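You operate a simulated robot arm through the tools that you are given. There is no shell and no other tool.

You run a simulated robot arm. Do the job below in one go: nothing can be reset, and whatever is moved stays where it is left.

## Task
Test the lamps, zero the count and start the cell at 75 %.
Fine: speed knob; reset, desk mode knob on AUTO; start comes last.

Only the result counts: the job must be done as asked and must still hold three seconds after the hand-in. Knocking over, shifting, dropping, spilling or breaking anything else fails it.

## Robot
A 6-joint arm with a two-finger parallel gripper, fixed in place. Base frame: the origin is at the foot of the arm, x ahead of it, y to its left, z up. Readings come in mm, degrees, newtons and seconds.
With the tool pointing down near the work surface it reaches from about 340 to 860 mm from the base axis. Its first joint turns from -115.0 to 115.0 degrees. Payload 3.43 kg.
Tool frame: the origin (TCP) lies between the finger pads and is the grasp point; the fingertips stand 34 mm ahead of it; z points along the fingers, y is the line along which they close. Largest opening 128 mm; finger width 24, thickness 12; the body of the gripper, 48 by 130 mm, starts 96 mm behind the TCP.
Orientation is that of the tool frame in the base frame, as a unit quaternion [w, x, y, z]. With the fingers straight down and closing along the base's y, the tool's x points along the base's -x, its y along +y and its z along -z.

## Interface
- The arm moves only by the tool jog_arm. Its argument "plan" is a list of rows, each an object of numbers (a shift or turn left out is 0, a gripper value left out holds the last): "x", "y", "z": the shift along the tool's x, y, z in cm; "wx", "wy", "wz": the turn, a rotation vector about the tool's x, y, z in degrees; "jaw": the opening in per cent of the stroke, from 0 (shut) to 100 (fully open). In form: [{"x": .., "y": .., "z": .., "wx": .., "wy": .., "wz": .., "jaw": ..}, ...]. A call has 1 to 20 rows; each row is the pose to reach, as a shift and turn from the pose commanded when the call began, along the tool's axes at that moment. Rows are played at 5 a second. More than 50 mm and 8.6 degrees between two rows, or a gripper value outside its range, and nothing of the call is played. A pose out of reach is approached as far as the arm can. The call stops where the force on the tool passes 40 N (or 10 N more than at its start, if that is more) or the arm is blocked; 0.2 s more then pass. Each finger travels about 108 mm/s and halts on what it meets, pressing with about 41 N; the grip force reading is that of the motor and also rises with nothing between the fingers. The clock runs only during rows and for 0.2 s after the last one: add rows that repeat a pose to give the fingers time. It gives the time, the measured TCP pose, the force on the tool (base axes), the opening and the grip force at its end, in the units of the frame above (readings bear some noise), with the torque about the TCP (base axes, N m) and any sound that the robot's microphone picked up.
- Cameras (640 x 400 px; columns grow to the right, rows downward): "scene" is fixed at [399.5, -498.8, 1663.7]; the picture's right is [0.77, -0.64, 0.00], its down [-0.59, -0.71, -0.38] and it looks along [0.24, 0.29, -0.92] (base axes); focal length 281 px, centre (320, 200). "wrist" rides on the gripper at [76, -11, -160] in the tool frame; the picture's right is [0.15, 0.99, 0.00], its down [-0.88, 0.13, -0.46] and it looks along [-0.45, 0.07, 0.89] (tool axes); focal length 234 px, centre (320, 200). There is no depth. A picture from a camera that has moved, and an enlarged one, comes with that camera's place and axes in the base frame and with its lens.
- snapshot(camera): a new picture of that camera. No time passes.
- move_column(by): slides the trunk up (or, below 0, down) by that many mm; the arm rides with it, the base frame stays. It gives what a move gives, with no picture.
- zoom(camera, box): a new picture of the part [left, top, right, bottom] of that camera's present view, enlarged. No time passes.
- sign_off(): hands the job in; it is judged then, once.

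Places have to be worked out from the pictures, the camera data and where the tool is seen. Open the gripper and draw the arm clear of the work before you hand the job in, unless the task says otherwise.

The tools are called after "Call:" as name(argument=value, ...) on one line, values as JSON. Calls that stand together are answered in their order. jog_arm: Moves the arm, as the interface text tells. Its arguments: {"type":"object","properties":{"plan":{"type":"array","items":{"type":"object","properties":{"x":{"type":"number"},"y":{"type":"number"},"z":{"type":"number"},"wx":{"type":"number"},"wy":{"type":"number"},"wz":{"type":"number"},"jaw":{"type":"number"}}}}},"required":["plan"]} The other tools are called the same way: move_column (by) slides the trunk up or down; snapshot (camera) takes a picture; zoom (camera, box) takes an enlarged picture of a part of a camera's view; sign_off () hands the job in.

At the start:

```text
time: 0.0
position: [456.8, 2.0, 1208.3]
orientation: [0.0, 0.0, 1.0, 0.0]
wrist_force: [0.6, -0.2, -0.5]
ft_torque: [-0.02, 0.02, -0.01]
gripper_width: 128.0
grasp_force: 0.1
trunk travel left (down, up): [-700.0, 90.0]
```

scene: 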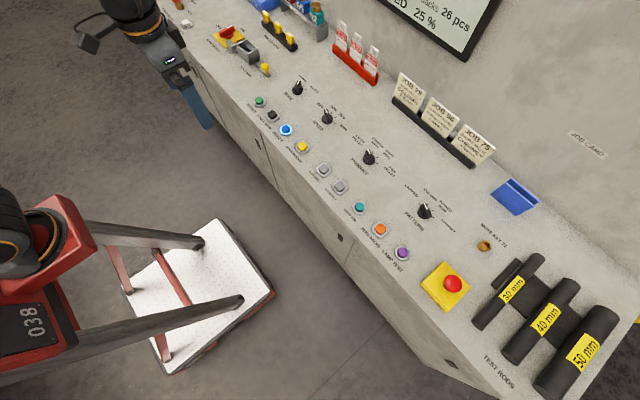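
wrist: 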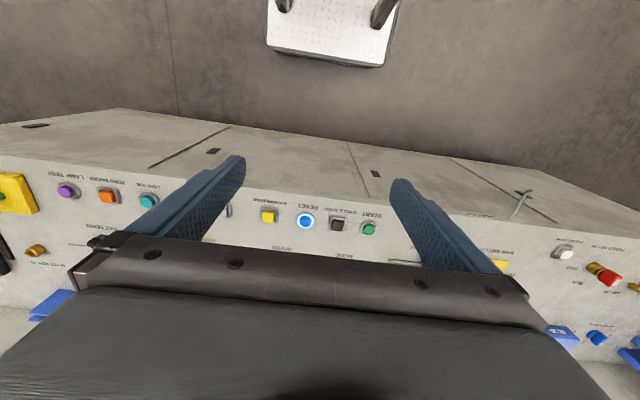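

The scene shows a desk with a row of buttons, four knobs, a display and job cards. I'll zoom in on the parts to read the labels before moving anything.

Call:
zoom(camera="scene", box=[160, 0, 320, 100])

Call:
zoom(camera="scene", box=[240, 70, 400, 170])

Call:
zoom(camera="scene", box=[340, 120, 500, 220])

Call:
zoom(camera="scene", box=[300, 170, 460, 270])

Call:
zoom(camera="scene", box=[340, 0, 500, 100])

Call:
zoom(camera="scene", box=[380, 70, 540, 170])

```text
4.00 times, centred on (240, 50) of scene
camera zoom: at [399.5, -498.8, 1663.7], right [0.77, -0.64, 0.0], down [-0.59, -0.71, -0.38], along [0.24, 0.29, -0.92], focal length 1125 px, centre (640, 800)
```

zoom: 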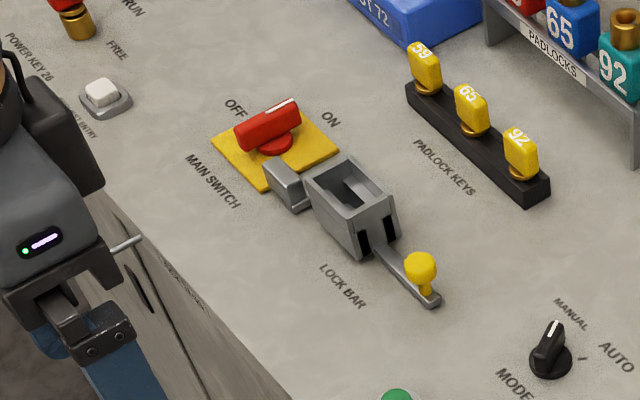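

```text
4.00 times, centred on (320, 120) of scene
camera zoom: at [399.5, -498.8, 1663.7], right [0.77, -0.64, 0.0], down [-0.59, -0.71, -0.38], along [0.24, 0.29, -0.92], focal length 1125 px, centre (320, 520)
```

zoom: 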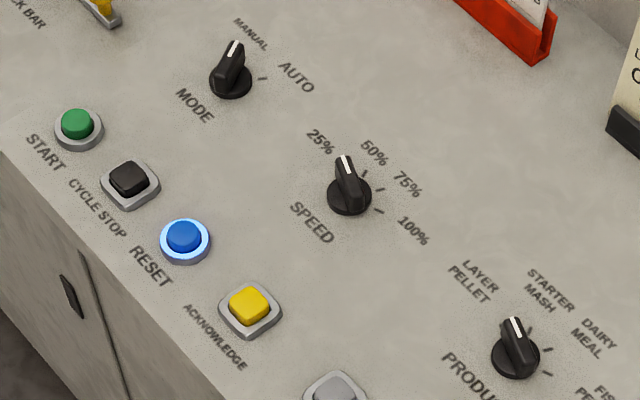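

```text
4.00 times, centred on (420, 170) of scene
camera zoom: at [399.5, -498.8, 1663.7], right [0.77, -0.64, 0.0], down [-0.59, -0.71, -0.38], along [0.24, 0.29, -0.92], focal length 1125 px, centre (-80, 320)
```

zoom: 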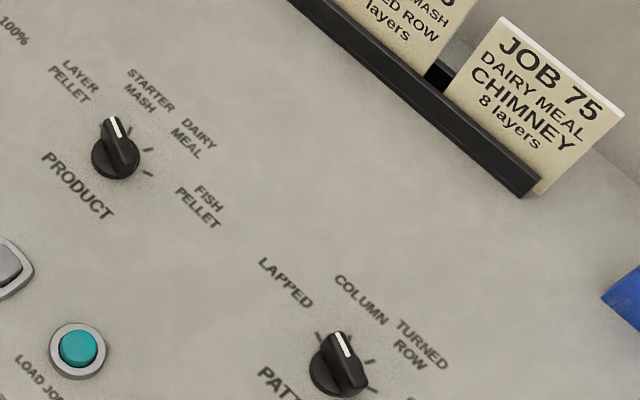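

```text
4.00 times, centred on (380, 220) of scene
camera zoom: at [399.5, -498.8, 1663.7], right [0.77, -0.64, 0.0], down [-0.59, -0.71, -0.38], along [0.24, 0.29, -0.92], focal length 1125 px, centre (80, 120)
```

zoom: 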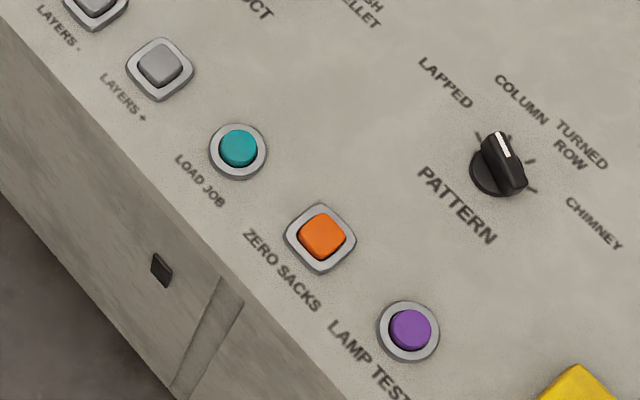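

```text
4.00 times, centred on (420, 50) of scene
camera zoom: at [399.5, -498.8, 1663.7], right [0.77, -0.64, 0.0], down [-0.59, -0.71, -0.38], along [0.24, 0.29, -0.92], focal length 1125 px, centre (-80, 800)
```

zoom: 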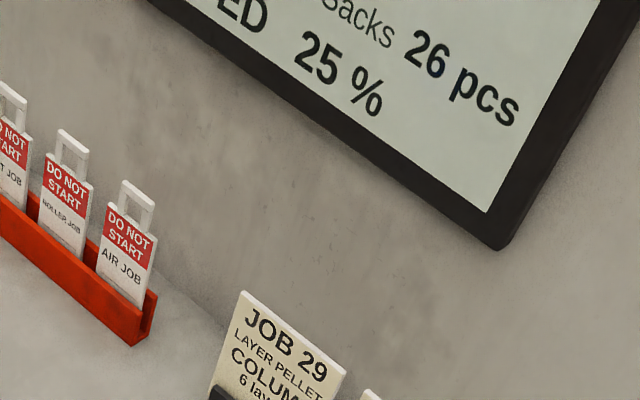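

```text
4.00 times, centred on (460, 120) of scene
camera zoom: at [399.5, -498.8, 1663.7], right [0.77, -0.64, 0.0], down [-0.59, -0.71, -0.38], along [0.24, 0.29, -0.92], focal length 1125 px, centre (-240, 520)
```

zoom: 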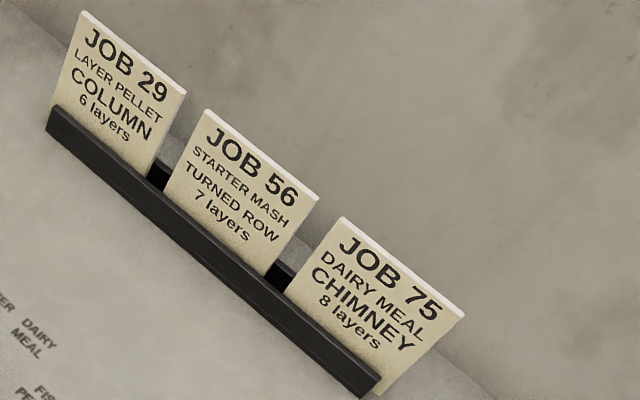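

The display reads 26 pcs and 25 %, MODE is on MANUAL and RESET is glowing blue. By triangulation RESET sits near (672, 1, 905). I'll tilt the tool upward where it is, to read the whole display with the wrist camera.

Call:
jog_arm(plan=[{"wy": -8}, {"wy": -16}, {"wy": -24}, {"wy": -32}, {"wy": -40}, {"wy": -48}])

Call:
snapshot(camera="wrist")

Call:
snapshot(camera="scene")

```text
time: 1.4
position: [472.5, 1.4, 1196.2]
orientation: [0.407, 0.0, 0.913, 0.001]
wrist_force: [0.5, 0.5, -1.0]
ft_torque: [-0.04, 0.02, 0.0]
gripper_width: 128.0
grasp_force: 0.0
out of reach, approached as far as the arm can: row 5, 6
trunk travel left (down, up): [-700.0, 90.0]
```

```text
taken
camera wrist: at [303.6, -9.3, 1246.4], right [-0.1, 0.99, -0.11], down [0.25, 0.13, 0.96], along [0.96, 0.07, -0.26], focal length 234 px, centre (320, 200)
```

wrist: 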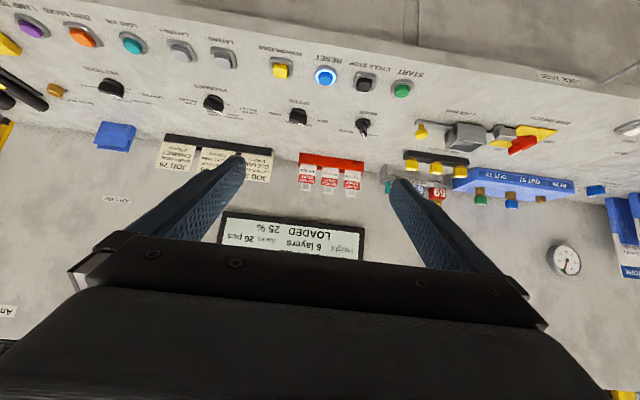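

```text
taken
```

scene: 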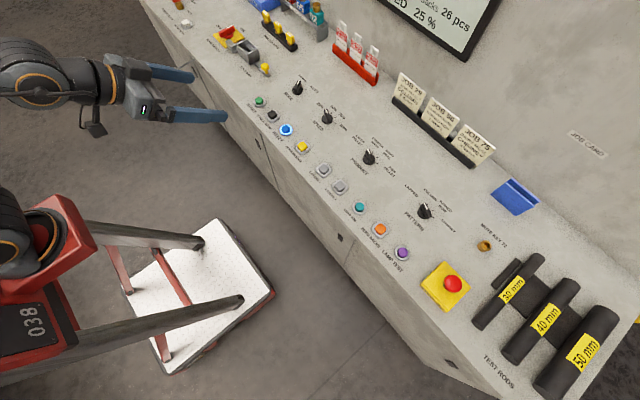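

The display is partly behind the gripper but readable (upside down). I'll zoom in on it and on the switch area.

Call:
zoom(camera="wrist", box=[210, 200, 370, 300])

Call:
zoom(camera="wrist", box=[380, 90, 620, 240])

Call:
zoom(camera="wrist", box=[240, 40, 440, 165])

Call:
zoom(camera="wrist", box=[0, 0, 240, 150])

```text
4.00 times, centred on (290, 250) of wrist
camera zoom: at [303.6, -9.3, 1246.4], right [-0.1, 0.99, -0.11], down [0.25, 0.13, 0.96], along [0.96, 0.07, -0.26], focal length 937 px, centre (440, 0)
```

zoom: 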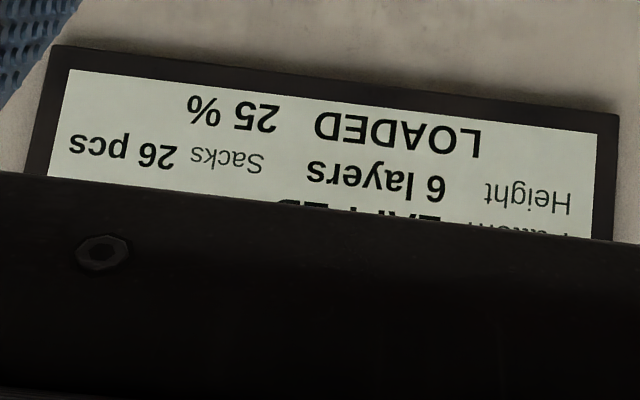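

```text
2.67 times, centred on (500, 165) of wrist
camera zoom: at [303.6, -9.3, 1246.4], right [-0.1, 0.99, -0.11], down [0.25, 0.13, 0.96], along [0.96, 0.07, -0.26], focal length 624 px, centre (-160, 293)
```

zoom: 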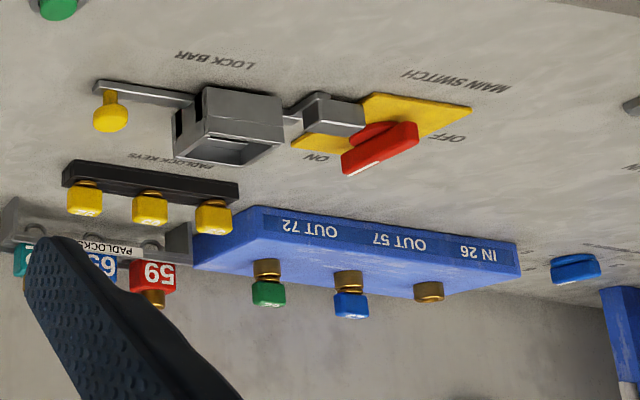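

```text
3.20 times, centred on (340, 102) of wrist
camera zoom: at [303.6, -9.3, 1246.4], right [-0.1, 0.99, -0.11], down [0.25, 0.13, 0.96], along [0.96, 0.07, -0.26], focal length 749 px, centre (256, 512)
```

zoom: 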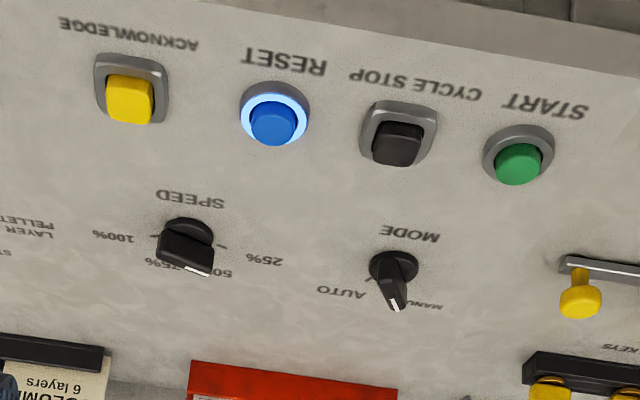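

```text
2.67 times, centred on (120, 75) of wrist
camera zoom: at [303.6, -9.3, 1246.4], right [-0.1, 0.99, -0.11], down [0.25, 0.13, 0.96], along [0.96, 0.07, -0.26], focal length 624 px, centre (853, 533)
```

zoom: 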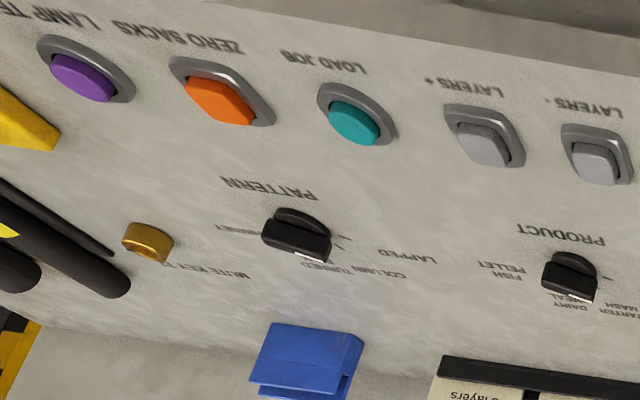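

The status is LOADED, 26 pcs, 25 %, and the main switch points to ON. I'll turn the tool back to straight down and check the pose.

Call:
jog_arm(plan=[{"wy": 8}, {"wy": 16}, {"wy": 24}, {"wy": 32}, {"wy": 40}, {"wy": 48}, {"wy": 48}])

```text
time: 3.0
position: [472.7, 3.2, 1197.3]
orientation: [-0.001, 0.0, 1.0, 0.0]
wrist_force: [1.4, -0.5, -0.5]
ft_torque: [0.02, 0.02, -0.02]
gripper_width: 128.1
grasp_force: 0.0
trunk travel left (down, up): [-700.0, 90.0]
```

The tool is vertical again at (472.7, 2, 1197). I'll close the gripper for pressing and lower the trunk by 150 mm, still in front of the desk.

Call:
jog_arm(plan=[{"jaw": 0}, {"jaw": 0}, {"jaw": 0}, {"jaw": 0}])

Call:
move_column(by=-150)

Call:
snapshot(camera="wrist")

Call:
snapshot(camera="scene")

```text
time: 4.0
position: [473.5, 1.3, 1195.9]
orientation: [0.0, 0.002, 1.0, 0.0]
wrist_force: [-0.3, -0.7, -0.2]
ft_torque: [-0.02, 0.01, -0.02]
gripper_width: 0.0
grasp_force: 33.0
trunk travel left (down, up): [-700.0, 90.0]
```

```text
time: 5.8
position: [471.0, 2.2, 1046.0]
orientation: [0.0, 0.0, 1.0, -0.001]
wrist_force: [-0.1, -0.4, 0.0]
ft_torque: [0.02, 0.01, -0.02]
gripper_width: 0.2
grasp_force: 33.4
trunk travel left (down, up): [-550.0, 240.0]
```

```text
taken
camera wrist: at [397.1, -8.7, 1205.2], right [-0.15, 0.99, 0.0], down [0.88, 0.13, 0.46], along [0.45, 0.07, -0.89], focal length 234 px, centre (320, 200)
```

wrist: 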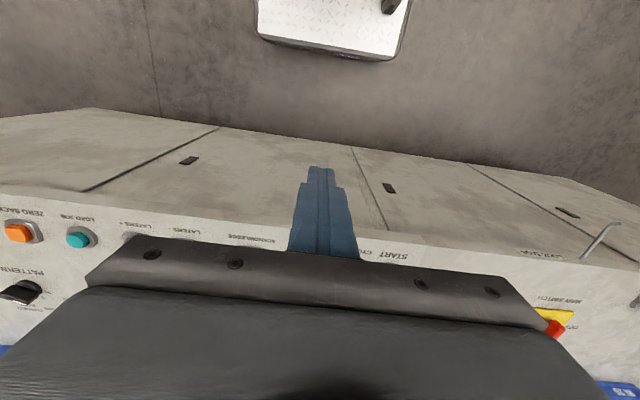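

```text
taken
```

scene: 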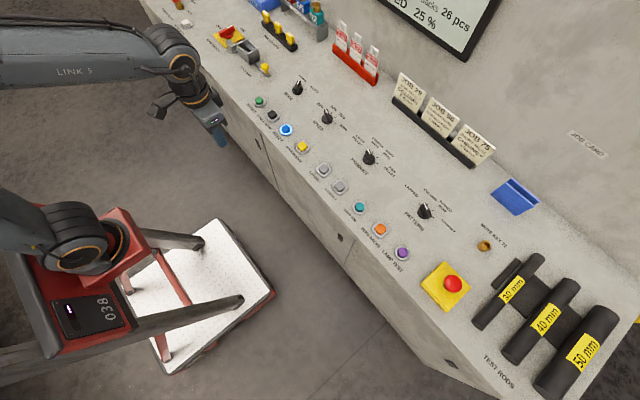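

The closed fingertips are visible in the wrist camera and nothing is near them. I'll travel at this height toward the right end of the desk, stopping just short of LAMP TEST, which I estimate at (674, -518).

Call:
jog_arm(plan=[{"x": -1.07, "y": -4.3}, {"x": -2.15, "y": -8.6}, {"x": -3.2, "y": -12.9}, {"x": -4.3, "y": -17.2}, {"x": -5.4, "y": -21.5}, {"x": -6.4, "y": -25.8}, {"x": -7.5, "y": -30.1}, {"x": -8.6, "y": -34.4}, {"x": -9.7, "y": -38.7}, {"x": -10.7, "y": -43.0}, {"x": -11.8, "y": -47.2}, {"x": -11.8, "y": -47.2}])

Call:
snapshot(camera="wrist")

Call:
snapshot(camera="scene")

```text
time: 8.3
position: [591.6, -470.0, 1046.2]
orientation: [0.0, 0.0, 1.0, 0.0]
wrist_force: [-0.3, 0.4, 0.3]
ft_torque: [0.0, -0.01, -0.01]
gripper_width: 0.3
grasp_force: 33.0
trunk travel left (down, up): [-550.0, 240.0]
```

```text
taken
camera wrist: at [515.5, -480.3, 1203.7], right [-0.15, 0.99, 0.0], down [0.88, 0.13, 0.46], along [0.45, 0.07, -0.89], focal length 234 px, centre (320, 200)
```

wrist: 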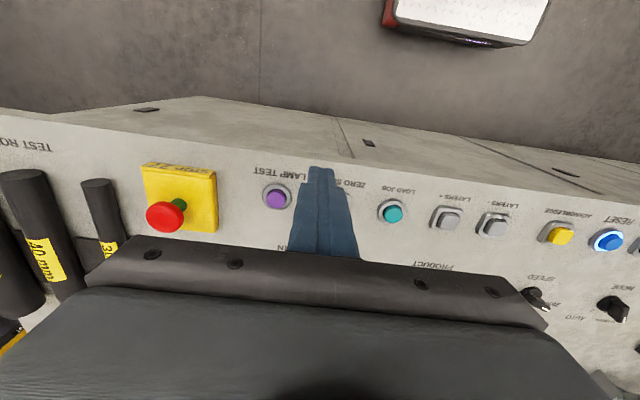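

```text
taken
```

scene: 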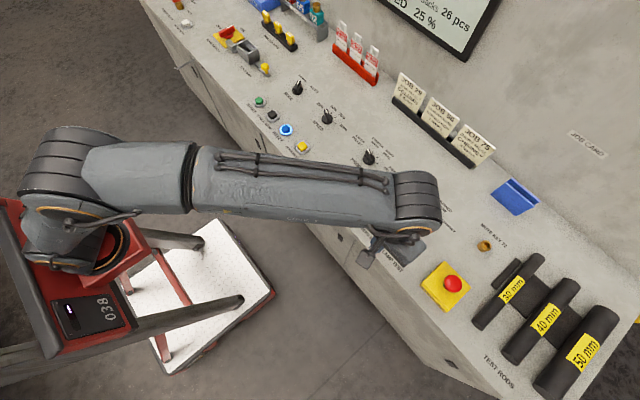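

The tool is at about (591, -470, 1046) and LAMP TEST is visible just left of and ahead of the fingertips. I'll zoom to measure its centre and that of ZERO SACKS.

Call:
zoom(camera="wrist", box=[200, 130, 360, 230])

Call:
zoom(camera="wrist", box=[340, 150, 500, 250])

```text
4.00 times, centred on (280, 180) of wrist
camera zoom: at [515.5, -480.3, 1203.7], right [-0.15, 0.99, 0.0], down [0.88, 0.13, 0.46], along [0.45, 0.07, -0.89], focal length 937 px, centre (480, 280)
```

zoom: 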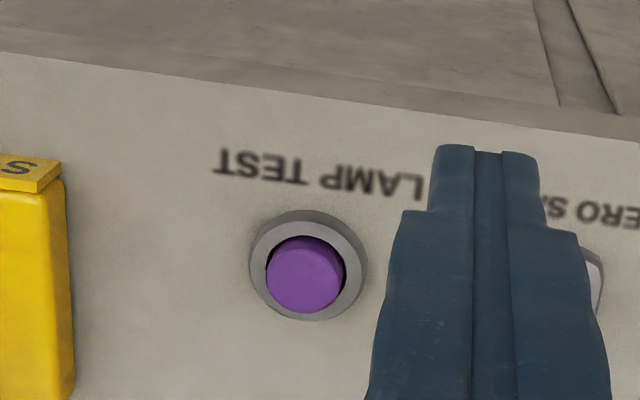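

```text
4.00 times, centred on (420, 200) of wrist
camera zoom: at [515.5, -480.3, 1203.7], right [-0.15, 0.99, 0.0], down [0.88, 0.13, 0.46], along [0.45, 0.07, -0.89], focal length 937 px, centre (-80, 200)
```

zoom: 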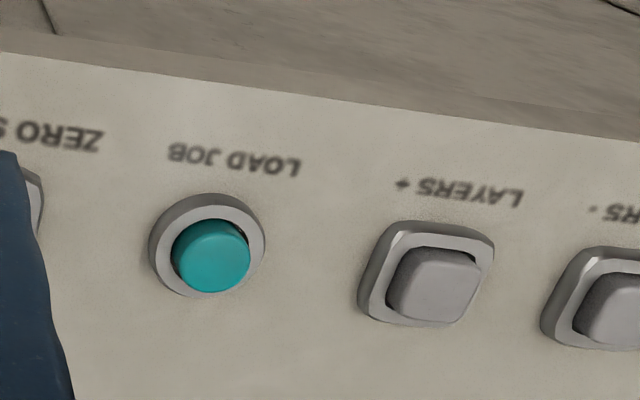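

LAMP TEST comes out at about (673.5, -519.5) in both views, with its cap near z≈905. I'll move above it and come down to a hover, with the tips about 20 mm over the cap.

Call:
jog_arm(plan=[{"x": -2.8, "y": -1.7}, {"x": -5.6, "y": -3.4}, {"x": -8.28, "y": -4.95}, {"x": -8.28, "y": -4.95, "z": 3}, {"x": -8.28, "y": -4.95, "z": 6}, {"x": -8.28, "y": -4.95, "z": 8}, {"x": -8.28, "y": -4.95, "z": 8}])

Call:
zoom(camera="wrist", box=[240, 110, 400, 210])

Call:
zoom(camera="scene", box=[340, 190, 500, 290])

```text
time: 9.9
position: [672.2, -519.2, 964.7]
orientation: [-0.001, 0.0, 1.0, 0.0]
wrist_force: [0.5, -0.5, -0.3]
ft_torque: [0.0, -0.02, 0.0]
gripper_width: 0.2
grasp_force: 33.2
trunk travel left (down, up): [-550.0, 240.0]
```

```text
4.00 times, centred on (320, 160) of wrist
camera zoom: at [597.1, -530.5, 1123.6], right [-0.15, 0.99, 0.0], down [0.88, 0.13, 0.46], along [0.45, 0.07, -0.89], focal length 937 px, centre (320, 360)
```

zoom: 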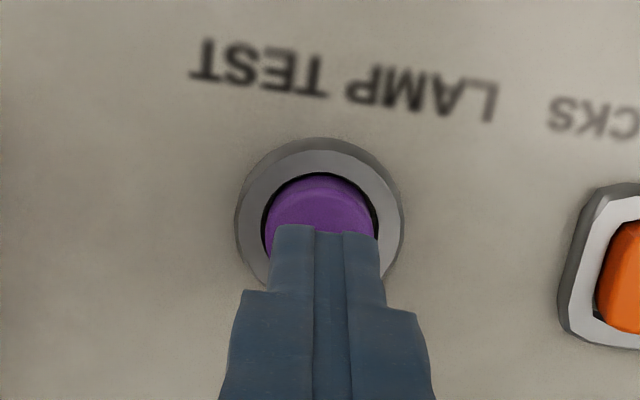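

```text
4.00 times, centred on (420, 240) of scene
camera zoom: at [399.5, -498.8, 1663.7], right [0.77, -0.64, 0.0], down [-0.59, -0.71, -0.38], along [0.24, 0.29, -0.92], focal length 1125 px, centre (-80, 40)
```

zoom: 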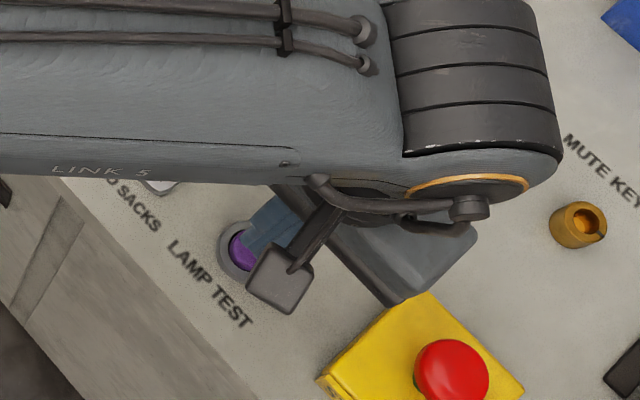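

The tips sit over the LAMP TEST cap to within about 2 mm. I'll press down in small steps and watch the force and the microphone.

Call:
jog_arm(plan=[{"z": 0.5}, {"z": 1.0}, {"z": 1.4}, {"z": 1.7}, {"z": 1.9}, {"z": 2.1}, {"z": 2.2}, {"z": 2.3}, {"z": 2.4}, {"z": 2.5}, {"z": 2.6}, {"z": 2.7}, {"z": 2.8}, {"z": 2.9}, {"z": 3.0}])

Call:
snapshot(camera="wrist")

Call:
snapshot(camera="scene")

```text
time: 13.1
position: [674.4, -519.9, 942.3]
orientation: [0.004, 0.0, 1.0, -0.003]
wrist_force: [-0.5, 0.9, 16.2]
ft_torque: [0.07, 0.08, 0.01]
gripper_width: 0.0
grasp_force: 33.0
trunk travel left (down, up): [-550.0, 240.0]
heard: click
stopped in row 15: the force on the tool passed its limit at 42 N (the readings are from after the stop); the commanded pose is now the measured one
```

```text
taken
camera wrist: at [597.7, -530.0, 1100.6], right [-0.15, 0.99, -0.01], down [0.88, 0.13, 0.46], along [0.46, 0.06, -0.89], focal length 234 px, centre (320, 200)
```

wrist: 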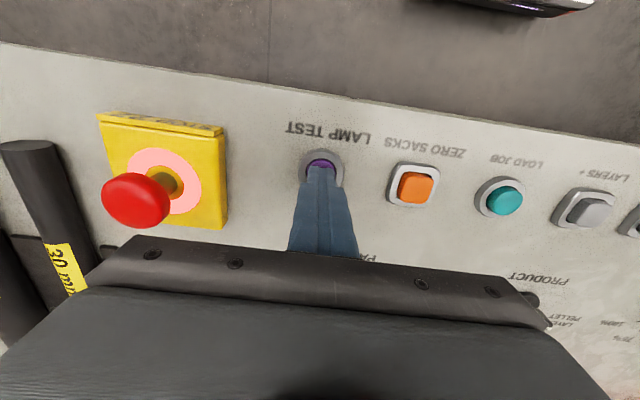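

```text
taken
```

scene: 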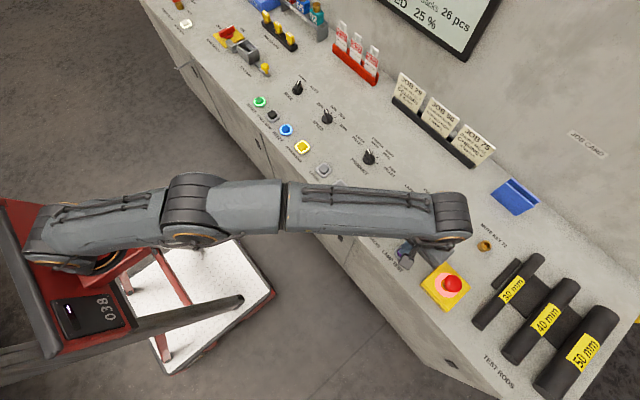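

There was a click, and the START, ACKNOWLEDGE and E-stop lamps now light up. I'll hold the press for about 2 s and confirm the lamps.

Call:
jog_arm(plan=[{"z": 0}, {"z": 0}, {"z": 0}, {"z": 0}, {"z": 0}, {"z": 0}, {"z": 0}, {"z": 0}, {"z": 0}, {"z": 0}])

Call:
zoom(camera="scene", box=[240, 0, 500, 162])

```text
time: 15.3
position: [673.8, -520.6, 940.9]
orientation: [0.004, 0.001, 1.0, -0.002]
wrist_force: [10.1, -7.1, 29.4]
ft_torque: [-0.23, -0.22, 0.02]
gripper_width: 0.0
grasp_force: 33.0
trunk travel left (down, up): [-550.0, 240.0]
```

```text
2.46 times, centred on (370, 81) of scene
camera zoom: at [399.5, -498.8, 1663.7], right [0.77, -0.64, 0.0], down [-0.59, -0.71, -0.38], along [0.24, 0.29, -0.92], focal length 692 px, centre (197, 493)
```

zoom: 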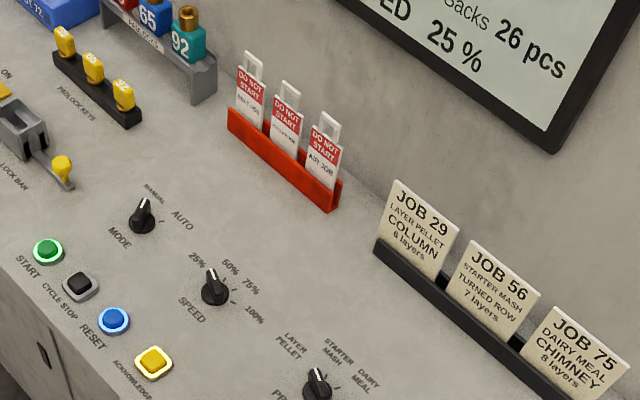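

The lamps around START, RESET and ACKNOWLEDGE are all lit during the hold. I'll lift off straight up and check the lamps after release.

Call:
jog_arm(plan=[{"z": -0.5}, {"z": -1.0}, {"z": -2.0}, {"z": -3.5}, {"z": -3.5}])

Call:
snapshot(camera="wrist")

Call:
snapshot(camera="scene")

```text
time: 16.5
position: [674.2, -520.2, 974.9]
orientation: [0.002, 0.001, 1.0, -0.002]
wrist_force: [-0.4, 1.3, -0.6]
ft_torque: [0.02, 0.0, 0.01]
gripper_width: 0.0
grasp_force: 32.7
trunk travel left (down, up): [-550.0, 240.0]
```

```text
taken
camera wrist: at [598.5, -529.7, 1132.9], right [-0.15, 0.99, 0.0], down [0.88, 0.13, 0.46], along [0.45, 0.06, -0.89], focal length 234 px, centre (320, 200)
```

wrist: 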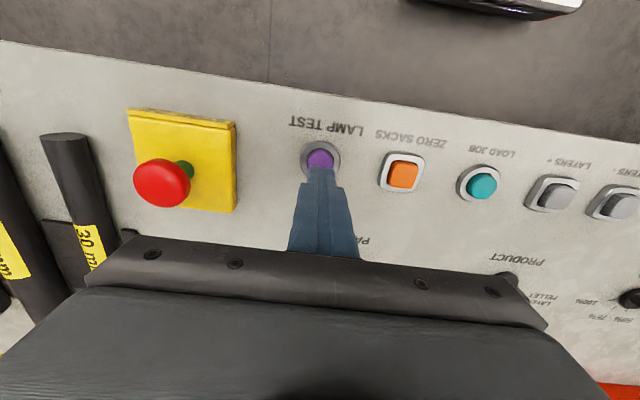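

```text
taken
```

scene: 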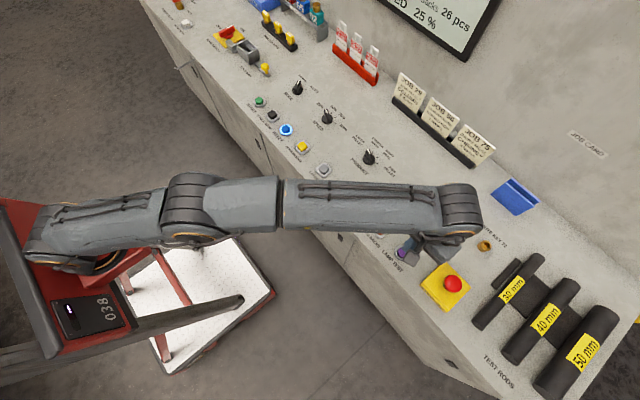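

The lamps went out on release, with only RESET still glowing, so the lamp test is done. Next I move 87 mm along +y to hover over ZERO SACKS.

Call:
jog_arm(plan=[{"y": 2.9}, {"y": 5.8}, {"y": 8.7}, {"y": 8.7, "z": 0.8}, {"y": 8.7, "z": 0.8}])

Call:
zoom(camera="wrist", box=[240, 110, 400, 210])

```text
time: 17.7
position: [674.0, -434.6, 966.6]
orientation: [0.003, 0.001, 1.0, -0.002]
wrist_force: [-0.2, -0.1, -0.2]
ft_torque: [0.0, -0.02, 0.02]
gripper_width: 0.1
grasp_force: 32.8
trunk travel left (down, up): [-550.0, 240.0]
```

```text
4.00 times, centred on (320, 160) of wrist
camera zoom: at [597.2, -443.7, 1124.3], right [-0.15, 0.99, 0.0], down [0.88, 0.13, 0.46], along [0.45, 0.06, -0.89], focal length 937 px, centre (320, 360)
```

zoom: 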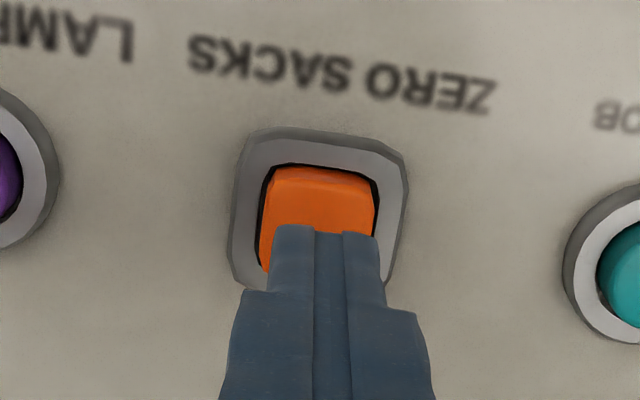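

ZERO SACKS is centred under the tips to within about 1–2 mm. I'll press it the same way, with a 1 mm correction in -y.

Call:
jog_arm(plan=[{"y": -0.1, "z": 0.5}, {"y": -0.1, "z": 1.0}, {"y": -0.1, "z": 1.5}, {"y": -0.1, "z": 1.8}, {"y": -0.1, "z": 2.0}, {"y": -0.1, "z": 2.2}, {"y": -0.1, "z": 2.3}, {"y": -0.1, "z": 2.4}, {"y": -0.1, "z": 2.5}, {"y": -0.1, "z": 2.6}, {"y": -0.1, "z": 2.7}, {"y": -0.1, "z": 2.8}, {"y": -0.1, "z": 2.9}, {"y": -0.1, "z": 3.0}, {"y": -0.1, "z": 3.1}, {"y": -0.1, "z": 3.2}])

Call:
snapshot(camera="scene")

Call:
zoom(camera="wrist", box=[240, 110, 400, 210])

```text
time: 20.6
position: [675.0, -435.7, 942.9]
orientation: [0.006, 0.001, 1.0, -0.004]
wrist_force: [-4.6, 2.5, 17.0]
ft_torque: [0.14, 0.26, 0.01]
gripper_width: 0.0
grasp_force: 33.0
trunk travel left (down, up): [-550.0, 240.0]
heard: click
stopped in row 14: the force on the tool passed its limit at 42 N (the readings are from after the stop); the commanded pose is now the measured one
```

```text
taken
```

scene: 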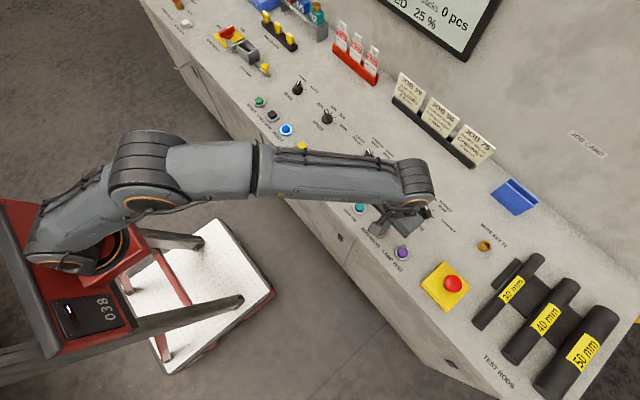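

```text
4.00 times, centred on (320, 160) of wrist
camera zoom: at [597.9, -444.4, 1100.1], right [-0.15, 0.99, -0.01], down [0.88, 0.13, 0.46], along [0.46, 0.06, -0.89], focal length 937 px, centre (320, 360)
```

zoom: 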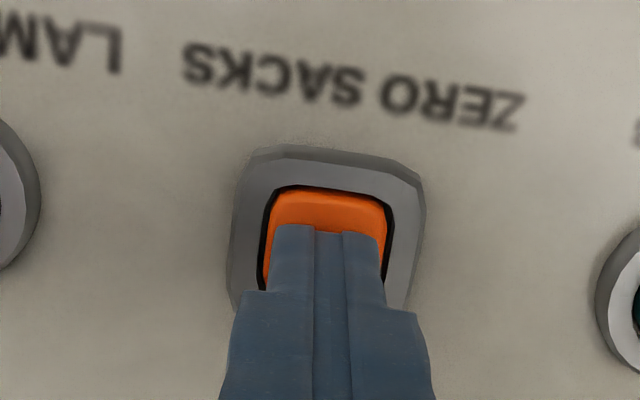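

The display now shows 0 pcs, so the count is zeroed. I'll lift off, square up the small tilt, and travel at about z=1020 to in front of the SPEED knob.

Call:
jog_arm(plan=[{"z": -0.5}, {"z": -1.0}, {"z": -2.5}, {"z": -5.0}, {"z": -7.8}, {"z": -7.8, "y": 4.5}, {"z": -7.8, "y": 9.0}, {"z": -7.8, "y": 13.5}, {"z": -7.8, "y": 18.0}, {"z": -7.8, "y": 22.5}, {"z": -7.8, "y": 27.0}, {"z": -7.8, "y": 31.5}, {"z": -7.8, "y": 36.0}, {"z": -7.8, "y": 38.5}, {"z": -7.8, "y": 38.5, "jaw": 50}, {"z": -7.8, "y": 38.5, "jaw": 50}, {"z": -7.8, "y": 38.5, "jaw": 50}])

Call:
snapshot(camera="wrist")

Call:
snapshot(camera="scene")

```text
time: 24.2
position: [674.6, -48.6, 1015.3]
orientation: [0.005, 0.0, 1.0, -0.003]
wrist_force: [0.1, 1.5, 0.0]
ft_torque: [0.01, 0.02, -0.02]
gripper_width: 64.1
grasp_force: 0.1
trunk travel left (down, up): [-550.0, 240.0]
```

```text
taken
camera wrist: at [597.0, -58.3, 1172.9], right [-0.15, 0.99, -0.01], down [0.88, 0.13, 0.46], along [0.46, 0.06, -0.89], focal length 234 px, centre (320, 200)
```

wrist: 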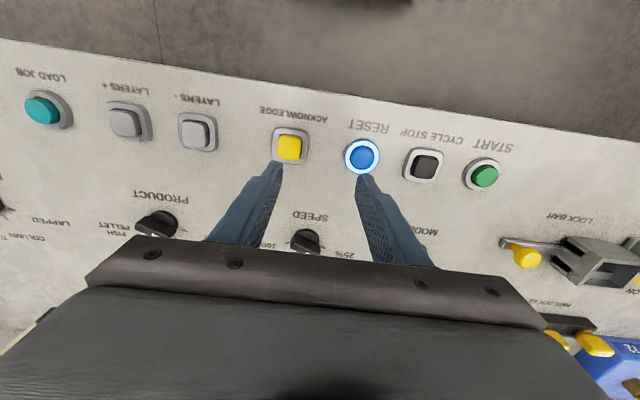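

```text
taken
```

scene: 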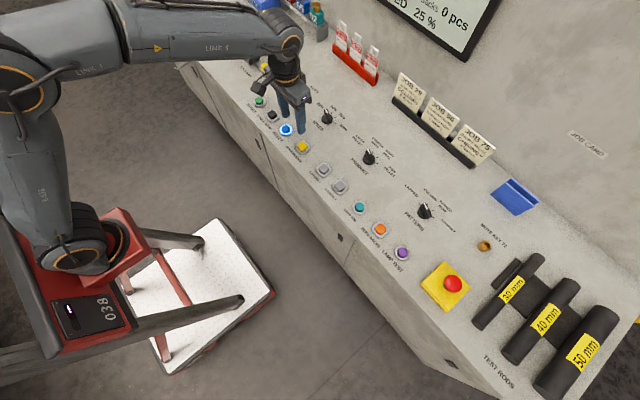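

The gripper is half open and the SPEED knob shows between the fingers, a bit ahead. I'll move 70 mm forward at the same height and square the tool to get a good view of the knob.

Call:
jog_arm(plan=[{"x": -3.5, "wx": -0.3, "wy": 0.5}, {"x": -7.0, "wx": -0.3, "wy": 0.5}, {"x": -7.0, "wx": -0.3, "wy": 0.5}])

Call:
zoom(camera="wrist", box=[220, 130, 420, 255])

Call:
snapshot(camera="wrist")

Call:
zoom(camera="scene", box=[240, 50, 400, 150])

```text
time: 25.0
position: [744.8, -46.8, 1014.7]
orientation: [0.0, 0.0, 1.0, -0.001]
wrist_force: [0.2, 0.2, 0.7]
ft_torque: [0.03, -0.02, 0.0]
gripper_width: 64.2
grasp_force: 0.1
trunk travel left (down, up): [-550.0, 240.0]
```

```text
3.20 times, centred on (320, 192) of wrist
camera zoom: at [668.6, -58.9, 1173.7], right [-0.15, 0.99, 0.0], down [0.88, 0.13, 0.46], along [0.45, 0.07, -0.89], focal length 749 px, centre (320, 224)
```

zoom: 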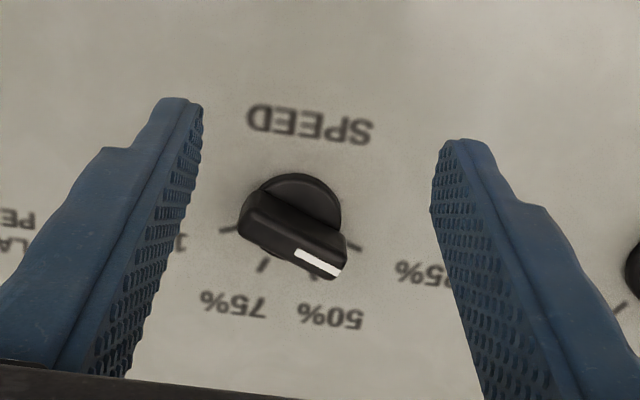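

```text
taken
camera wrist: at [668.6, -58.9, 1173.7], right [-0.15, 0.99, 0.0], down [0.88, 0.13, 0.46], along [0.45, 0.07, -0.89], focal length 234 px, centre (320, 200)
```

wrist: 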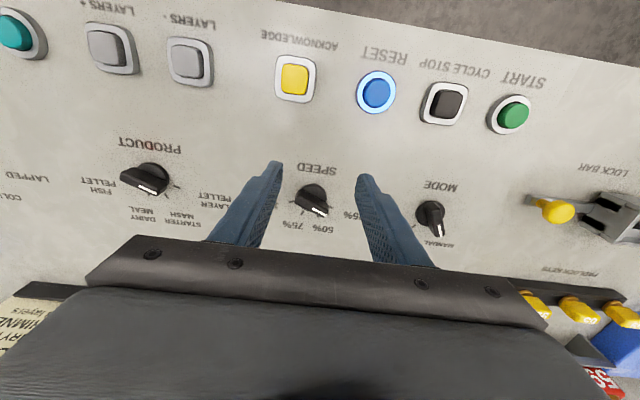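

```text
4.00 times, centred on (320, 100) of scene
camera zoom: at [399.5, -498.8, 1663.7], right [0.77, -0.64, 0.0], down [-0.59, -0.71, -0.38], along [0.24, 0.29, -0.92], focal length 1125 px, centre (320, 600)
```

zoom: 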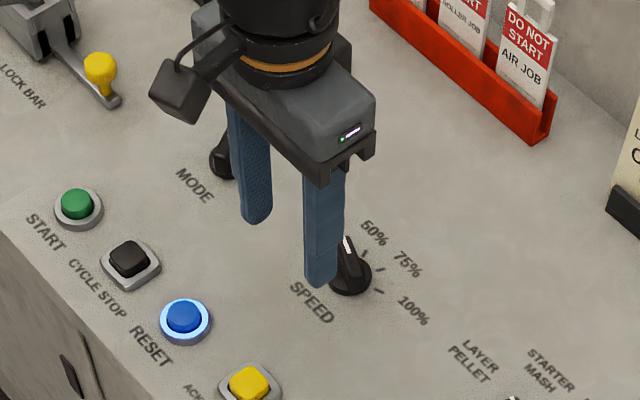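

The SPEED knob is a disc with a bar grip whose white mark points at 25 %. I'll zoom in further to get the bar's position, direction and size.

Call:
zoom(camera="wrist", box=[280, 170, 344, 210])

Call:
zoom(camera="wrist", box=[400, 180, 464, 220])

Call:
zoom(camera="scene", box=[304, 92, 368, 132])

```text
10.00 times, centred on (312, 190) of wrist
camera zoom: at [668.6, -58.9, 1173.7], right [-0.15, 0.99, 0.0], down [0.88, 0.13, 0.46], along [0.45, 0.07, -0.89], focal length 2342 px, centre (400, 300)
```

zoom: 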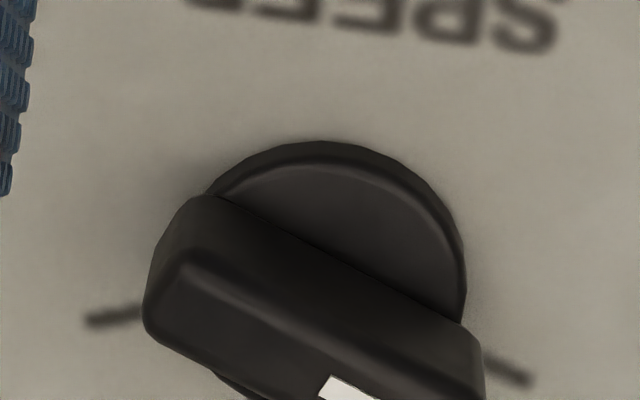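

```text
10.00 times, centred on (432, 200) of wrist
camera zoom: at [668.6, -58.9, 1173.7], right [-0.15, 0.99, 0.0], down [0.88, 0.13, 0.46], along [0.45, 0.07, -0.89], focal length 2342 px, centre (-800, 200)
```

zoom: 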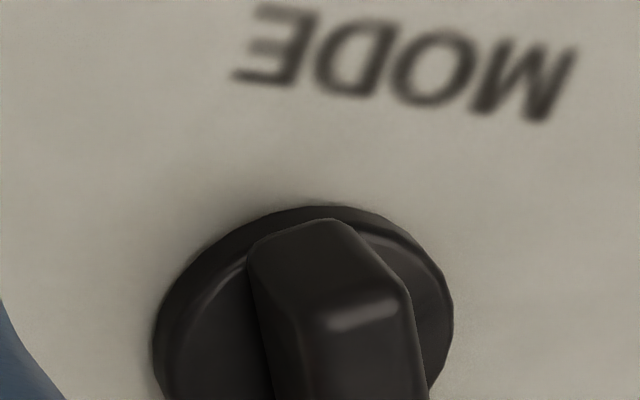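

```text
10.00 times, centred on (336, 112) of scene
camera zoom: at [399.5, -498.8, 1663.7], right [0.77, -0.64, 0.0], down [-0.59, -0.71, -0.38], along [0.24, 0.29, -0.92], focal length 2812 px, centre (160, 1080)
```

zoom: 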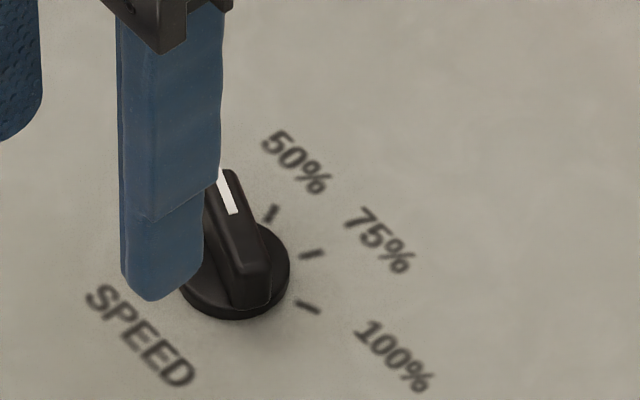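

The four tick marks come out near ±67° and ±22° around the knob axis, so it needs 45° steps with 25 % at about +67° and 75 % at about -22°. The axis is at about (806.5, -47.8) and the bar top near z≈926. I'll hover over it and yaw the gripper so it closes across the bar.

Call:
jog_arm(plan=[{"x": -3.0}, {"x": -6.15}, {"x": -6.15, "wz": -8.4}, {"x": -6.15, "wz": -16.8}, {"x": -6.15, "wz": -25.2}, {"x": -6.15, "wz": -33.6}, {"x": -6.15, "wz": -42}, {"x": -6.15, "wz": -50.4}, {"x": -6.15, "wz": -58.8}, {"x": -6.15, "wz": -67}, {"x": -6.15, "wz": -67, "z": 2.5}, {"x": -6.15, "wz": -67, "z": 4.0}, {"x": -6.15, "wz": -67, "z": 4.0}])

Call:
zoom(camera="wrist", box=[220, 110, 420, 235])

Call:
zoom(camera="scene", box=[240, 50, 400, 150])

```text
time: 27.8
position: [806.8, -48.4, 976.1]
orientation: [0.0, -0.552, 0.834, -0.001]
wrist_force: [0.1, 0.5, -0.3]
ft_torque: [-0.01, 0.01, 0.0]
gripper_width: 64.3
grasp_force: 0.0
trunk travel left (down, up): [-550.0, 240.0]
```

```text
3.20 times, centred on (320, 172) of wrist
camera zoom: at [788.0, -122.5, 1134.5], right [-0.97, 0.25, 0.0], down [0.22, 0.86, 0.45], along [0.11, 0.44, -0.89], focal length 749 px, centre (320, 288)
```

zoom: 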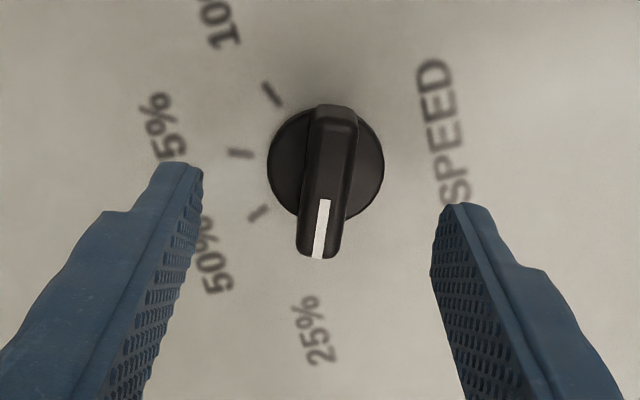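

```text
4.00 times, centred on (320, 100) of scene
camera zoom: at [399.5, -498.8, 1663.7], right [0.77, -0.64, 0.0], down [-0.59, -0.71, -0.38], along [0.24, 0.29, -0.92], focal length 1125 px, centre (320, 600)
```

zoom: 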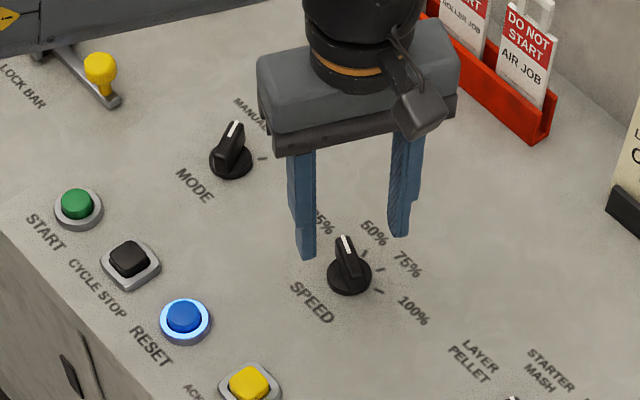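

The bar is parallel to the fingers and sits about 2.4 mm toward the tool's +y. To pin down the knob axis in the other direction as well, I'll rotate the hover to the 75 % yaw and measure the lateral offset there too.

Call:
jog_arm(plan=[{"wz": 8.2}, {"wz": 16.4}, {"wz": 24.6}, {"wz": 32.8}, {"wz": 41}, {"wz": 49.2}, {"wz": 57.4}, {"wz": 65.6}, {"wz": 73.8}, {"wz": 82}, {"wz": 89.5}, {"wz": 89.5}])

Call:
zoom(camera="wrist", box=[220, 110, 420, 235])

Call:
zoom(camera="scene", box=[240, 50, 400, 150])

```text
time: 30.4
position: [806.1, -50.6, 976.0]
orientation: [0.0, 0.196, 0.981, -0.001]
wrist_force: [0.4, -1.3, -0.3]
ft_torque: [0.0, 0.0, 0.0]
gripper_width: 63.9
grasp_force: 0.2
trunk travel left (down, up): [-550.0, 240.0]
```

```text
3.20 times, centred on (320, 172) of wrist
camera zoom: at [732.1, -30.2, 1134.6], right [0.24, 0.97, 0.0], down [0.86, -0.22, 0.46], along [0.44, -0.11, -0.89], focal length 749 px, centre (320, 288)
```

zoom: 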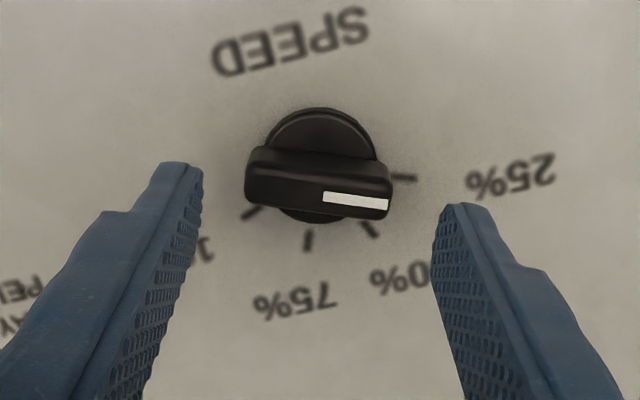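

```text
4.00 times, centred on (320, 100) of scene
camera zoom: at [399.5, -498.8, 1663.7], right [0.77, -0.64, 0.0], down [-0.59, -0.71, -0.38], along [0.24, 0.29, -0.92], focal length 1125 px, centre (320, 600)
```

zoom: 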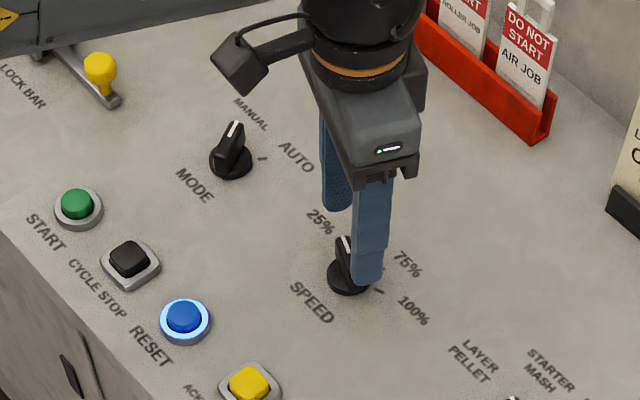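

In this orientation the knob is laterally centred, so the axis lies about 2 mm along the current tool +x. I'll shift 2 mm, rotate back to the 25 % yaw and narrow the fingers to check the centring just above the bar.

Call:
jog_arm(plan=[{"x": 0.2, "wz": 0}, {"x": 0.2, "wz": -8}, {"x": 0.2, "wz": -16}, {"x": 0.2, "wz": -24}, {"x": 0.2, "wz": -32}, {"x": 0.2, "wz": -40}, {"x": 0.2, "wz": -48}, {"x": 0.2, "wz": -56}, {"x": 0.2, "wz": -64}, {"x": 0.2, "wz": -72}, {"x": 0.2, "wz": -80}, {"x": 0.2, "wz": -88}, {"x": 0.2, "wz": -89.5, "jaw": 25}, {"x": 0.2, "wz": -89.5, "z": 0.5, "jaw": 25}, {"x": 0.2, "wz": -89.5, "z": 0.5, "jaw": 25}])

Call:
zoom(camera="wrist", box=[240, 120, 400, 220])

Call:
zoom(camera="scene", box=[280, 70, 376, 130])

```text
time: 33.6
position: [805.9, -47.9, 970.8]
orientation: [-0.001, -0.552, 0.834, 0.0]
wrist_force: [-0.2, -0.6, -0.4]
ft_torque: [-0.03, -0.03, 0.03]
gripper_width: 31.9
grasp_force: 0.1
trunk travel left (down, up): [-550.0, 240.0]
```

```text
4.00 times, centred on (320, 170) of wrist
camera zoom: at [785.6, -121.5, 1129.6], right [-0.97, 0.25, 0.0], down [0.22, 0.86, 0.45], along [0.11, 0.44, -0.89], focal length 937 px, centre (320, 320)
```

zoom: 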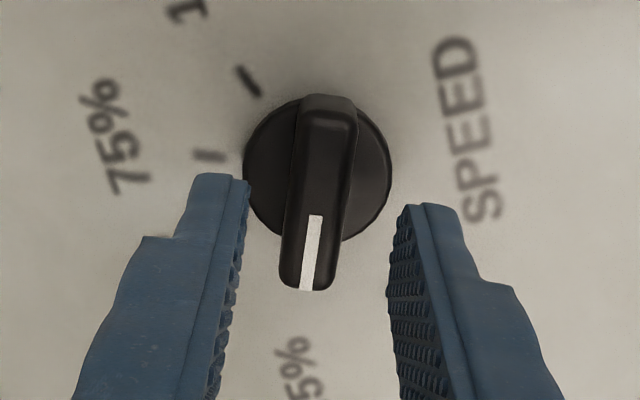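

```text
6.67 times, centred on (328, 100) of scene
camera zoom: at [399.5, -498.8, 1663.7], right [0.77, -0.64, 0.0], down [-0.59, -0.71, -0.38], along [0.24, 0.29, -0.92], focal length 1875 px, centre (267, 867)
```

zoom: 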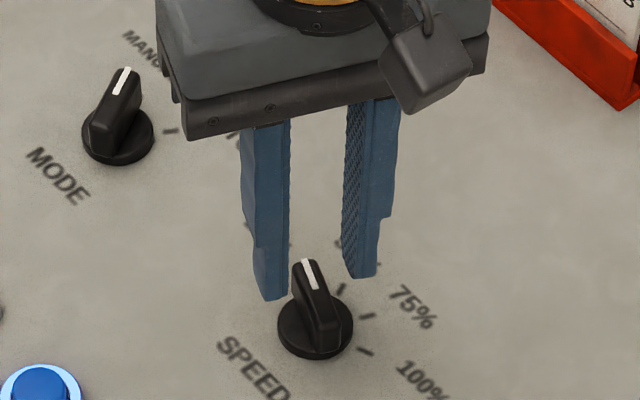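

The bar is centred between the fingers to within about 0.5 mm. I'll lower 26 mm so the tips straddle the bar, and check that nothing touches.

Call:
jog_arm(plan=[{"z": 0.6}, {"z": 1.2}, {"z": 1.7}, {"z": 2.1}, {"z": 2.4}, {"z": 2.6}, {"z": 2.6}])

Call:
zoom(camera="wrist", box=[240, 120, 400, 220])

Call:
zoom(camera="scene", box=[280, 70, 376, 130])

```text
time: 35.2
position: [805.5, -49.0, 946.4]
orientation: [-0.001, -0.551, 0.834, 0.0]
wrist_force: [-0.7, 0.1, -0.8]
ft_torque: [0.02, 0.01, -0.02]
gripper_width: 31.9
grasp_force: 0.0
trunk travel left (down, up): [-550.0, 240.0]
```

```text
4.00 times, centred on (320, 170) of wrist
camera zoom: at [785.6, -122.5, 1104.1], right [-0.97, 0.25, 0.0], down [0.22, 0.86, 0.45], along [0.11, 0.44, -0.89], focal length 937 px, centre (320, 320)
```

zoom: 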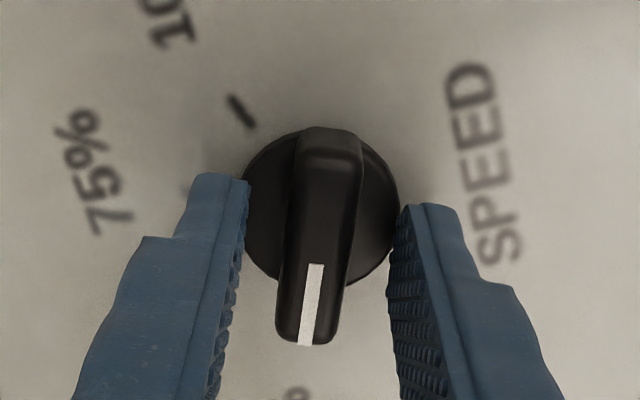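

```text
6.67 times, centred on (328, 100) of scene
camera zoom: at [399.5, -498.8, 1663.7], right [0.77, -0.64, 0.0], down [-0.59, -0.71, -0.38], along [0.24, 0.29, -0.92], focal length 1875 px, centre (267, 867)
```

zoom: 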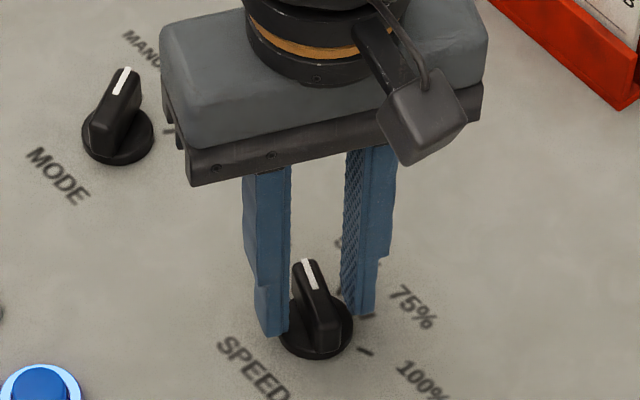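

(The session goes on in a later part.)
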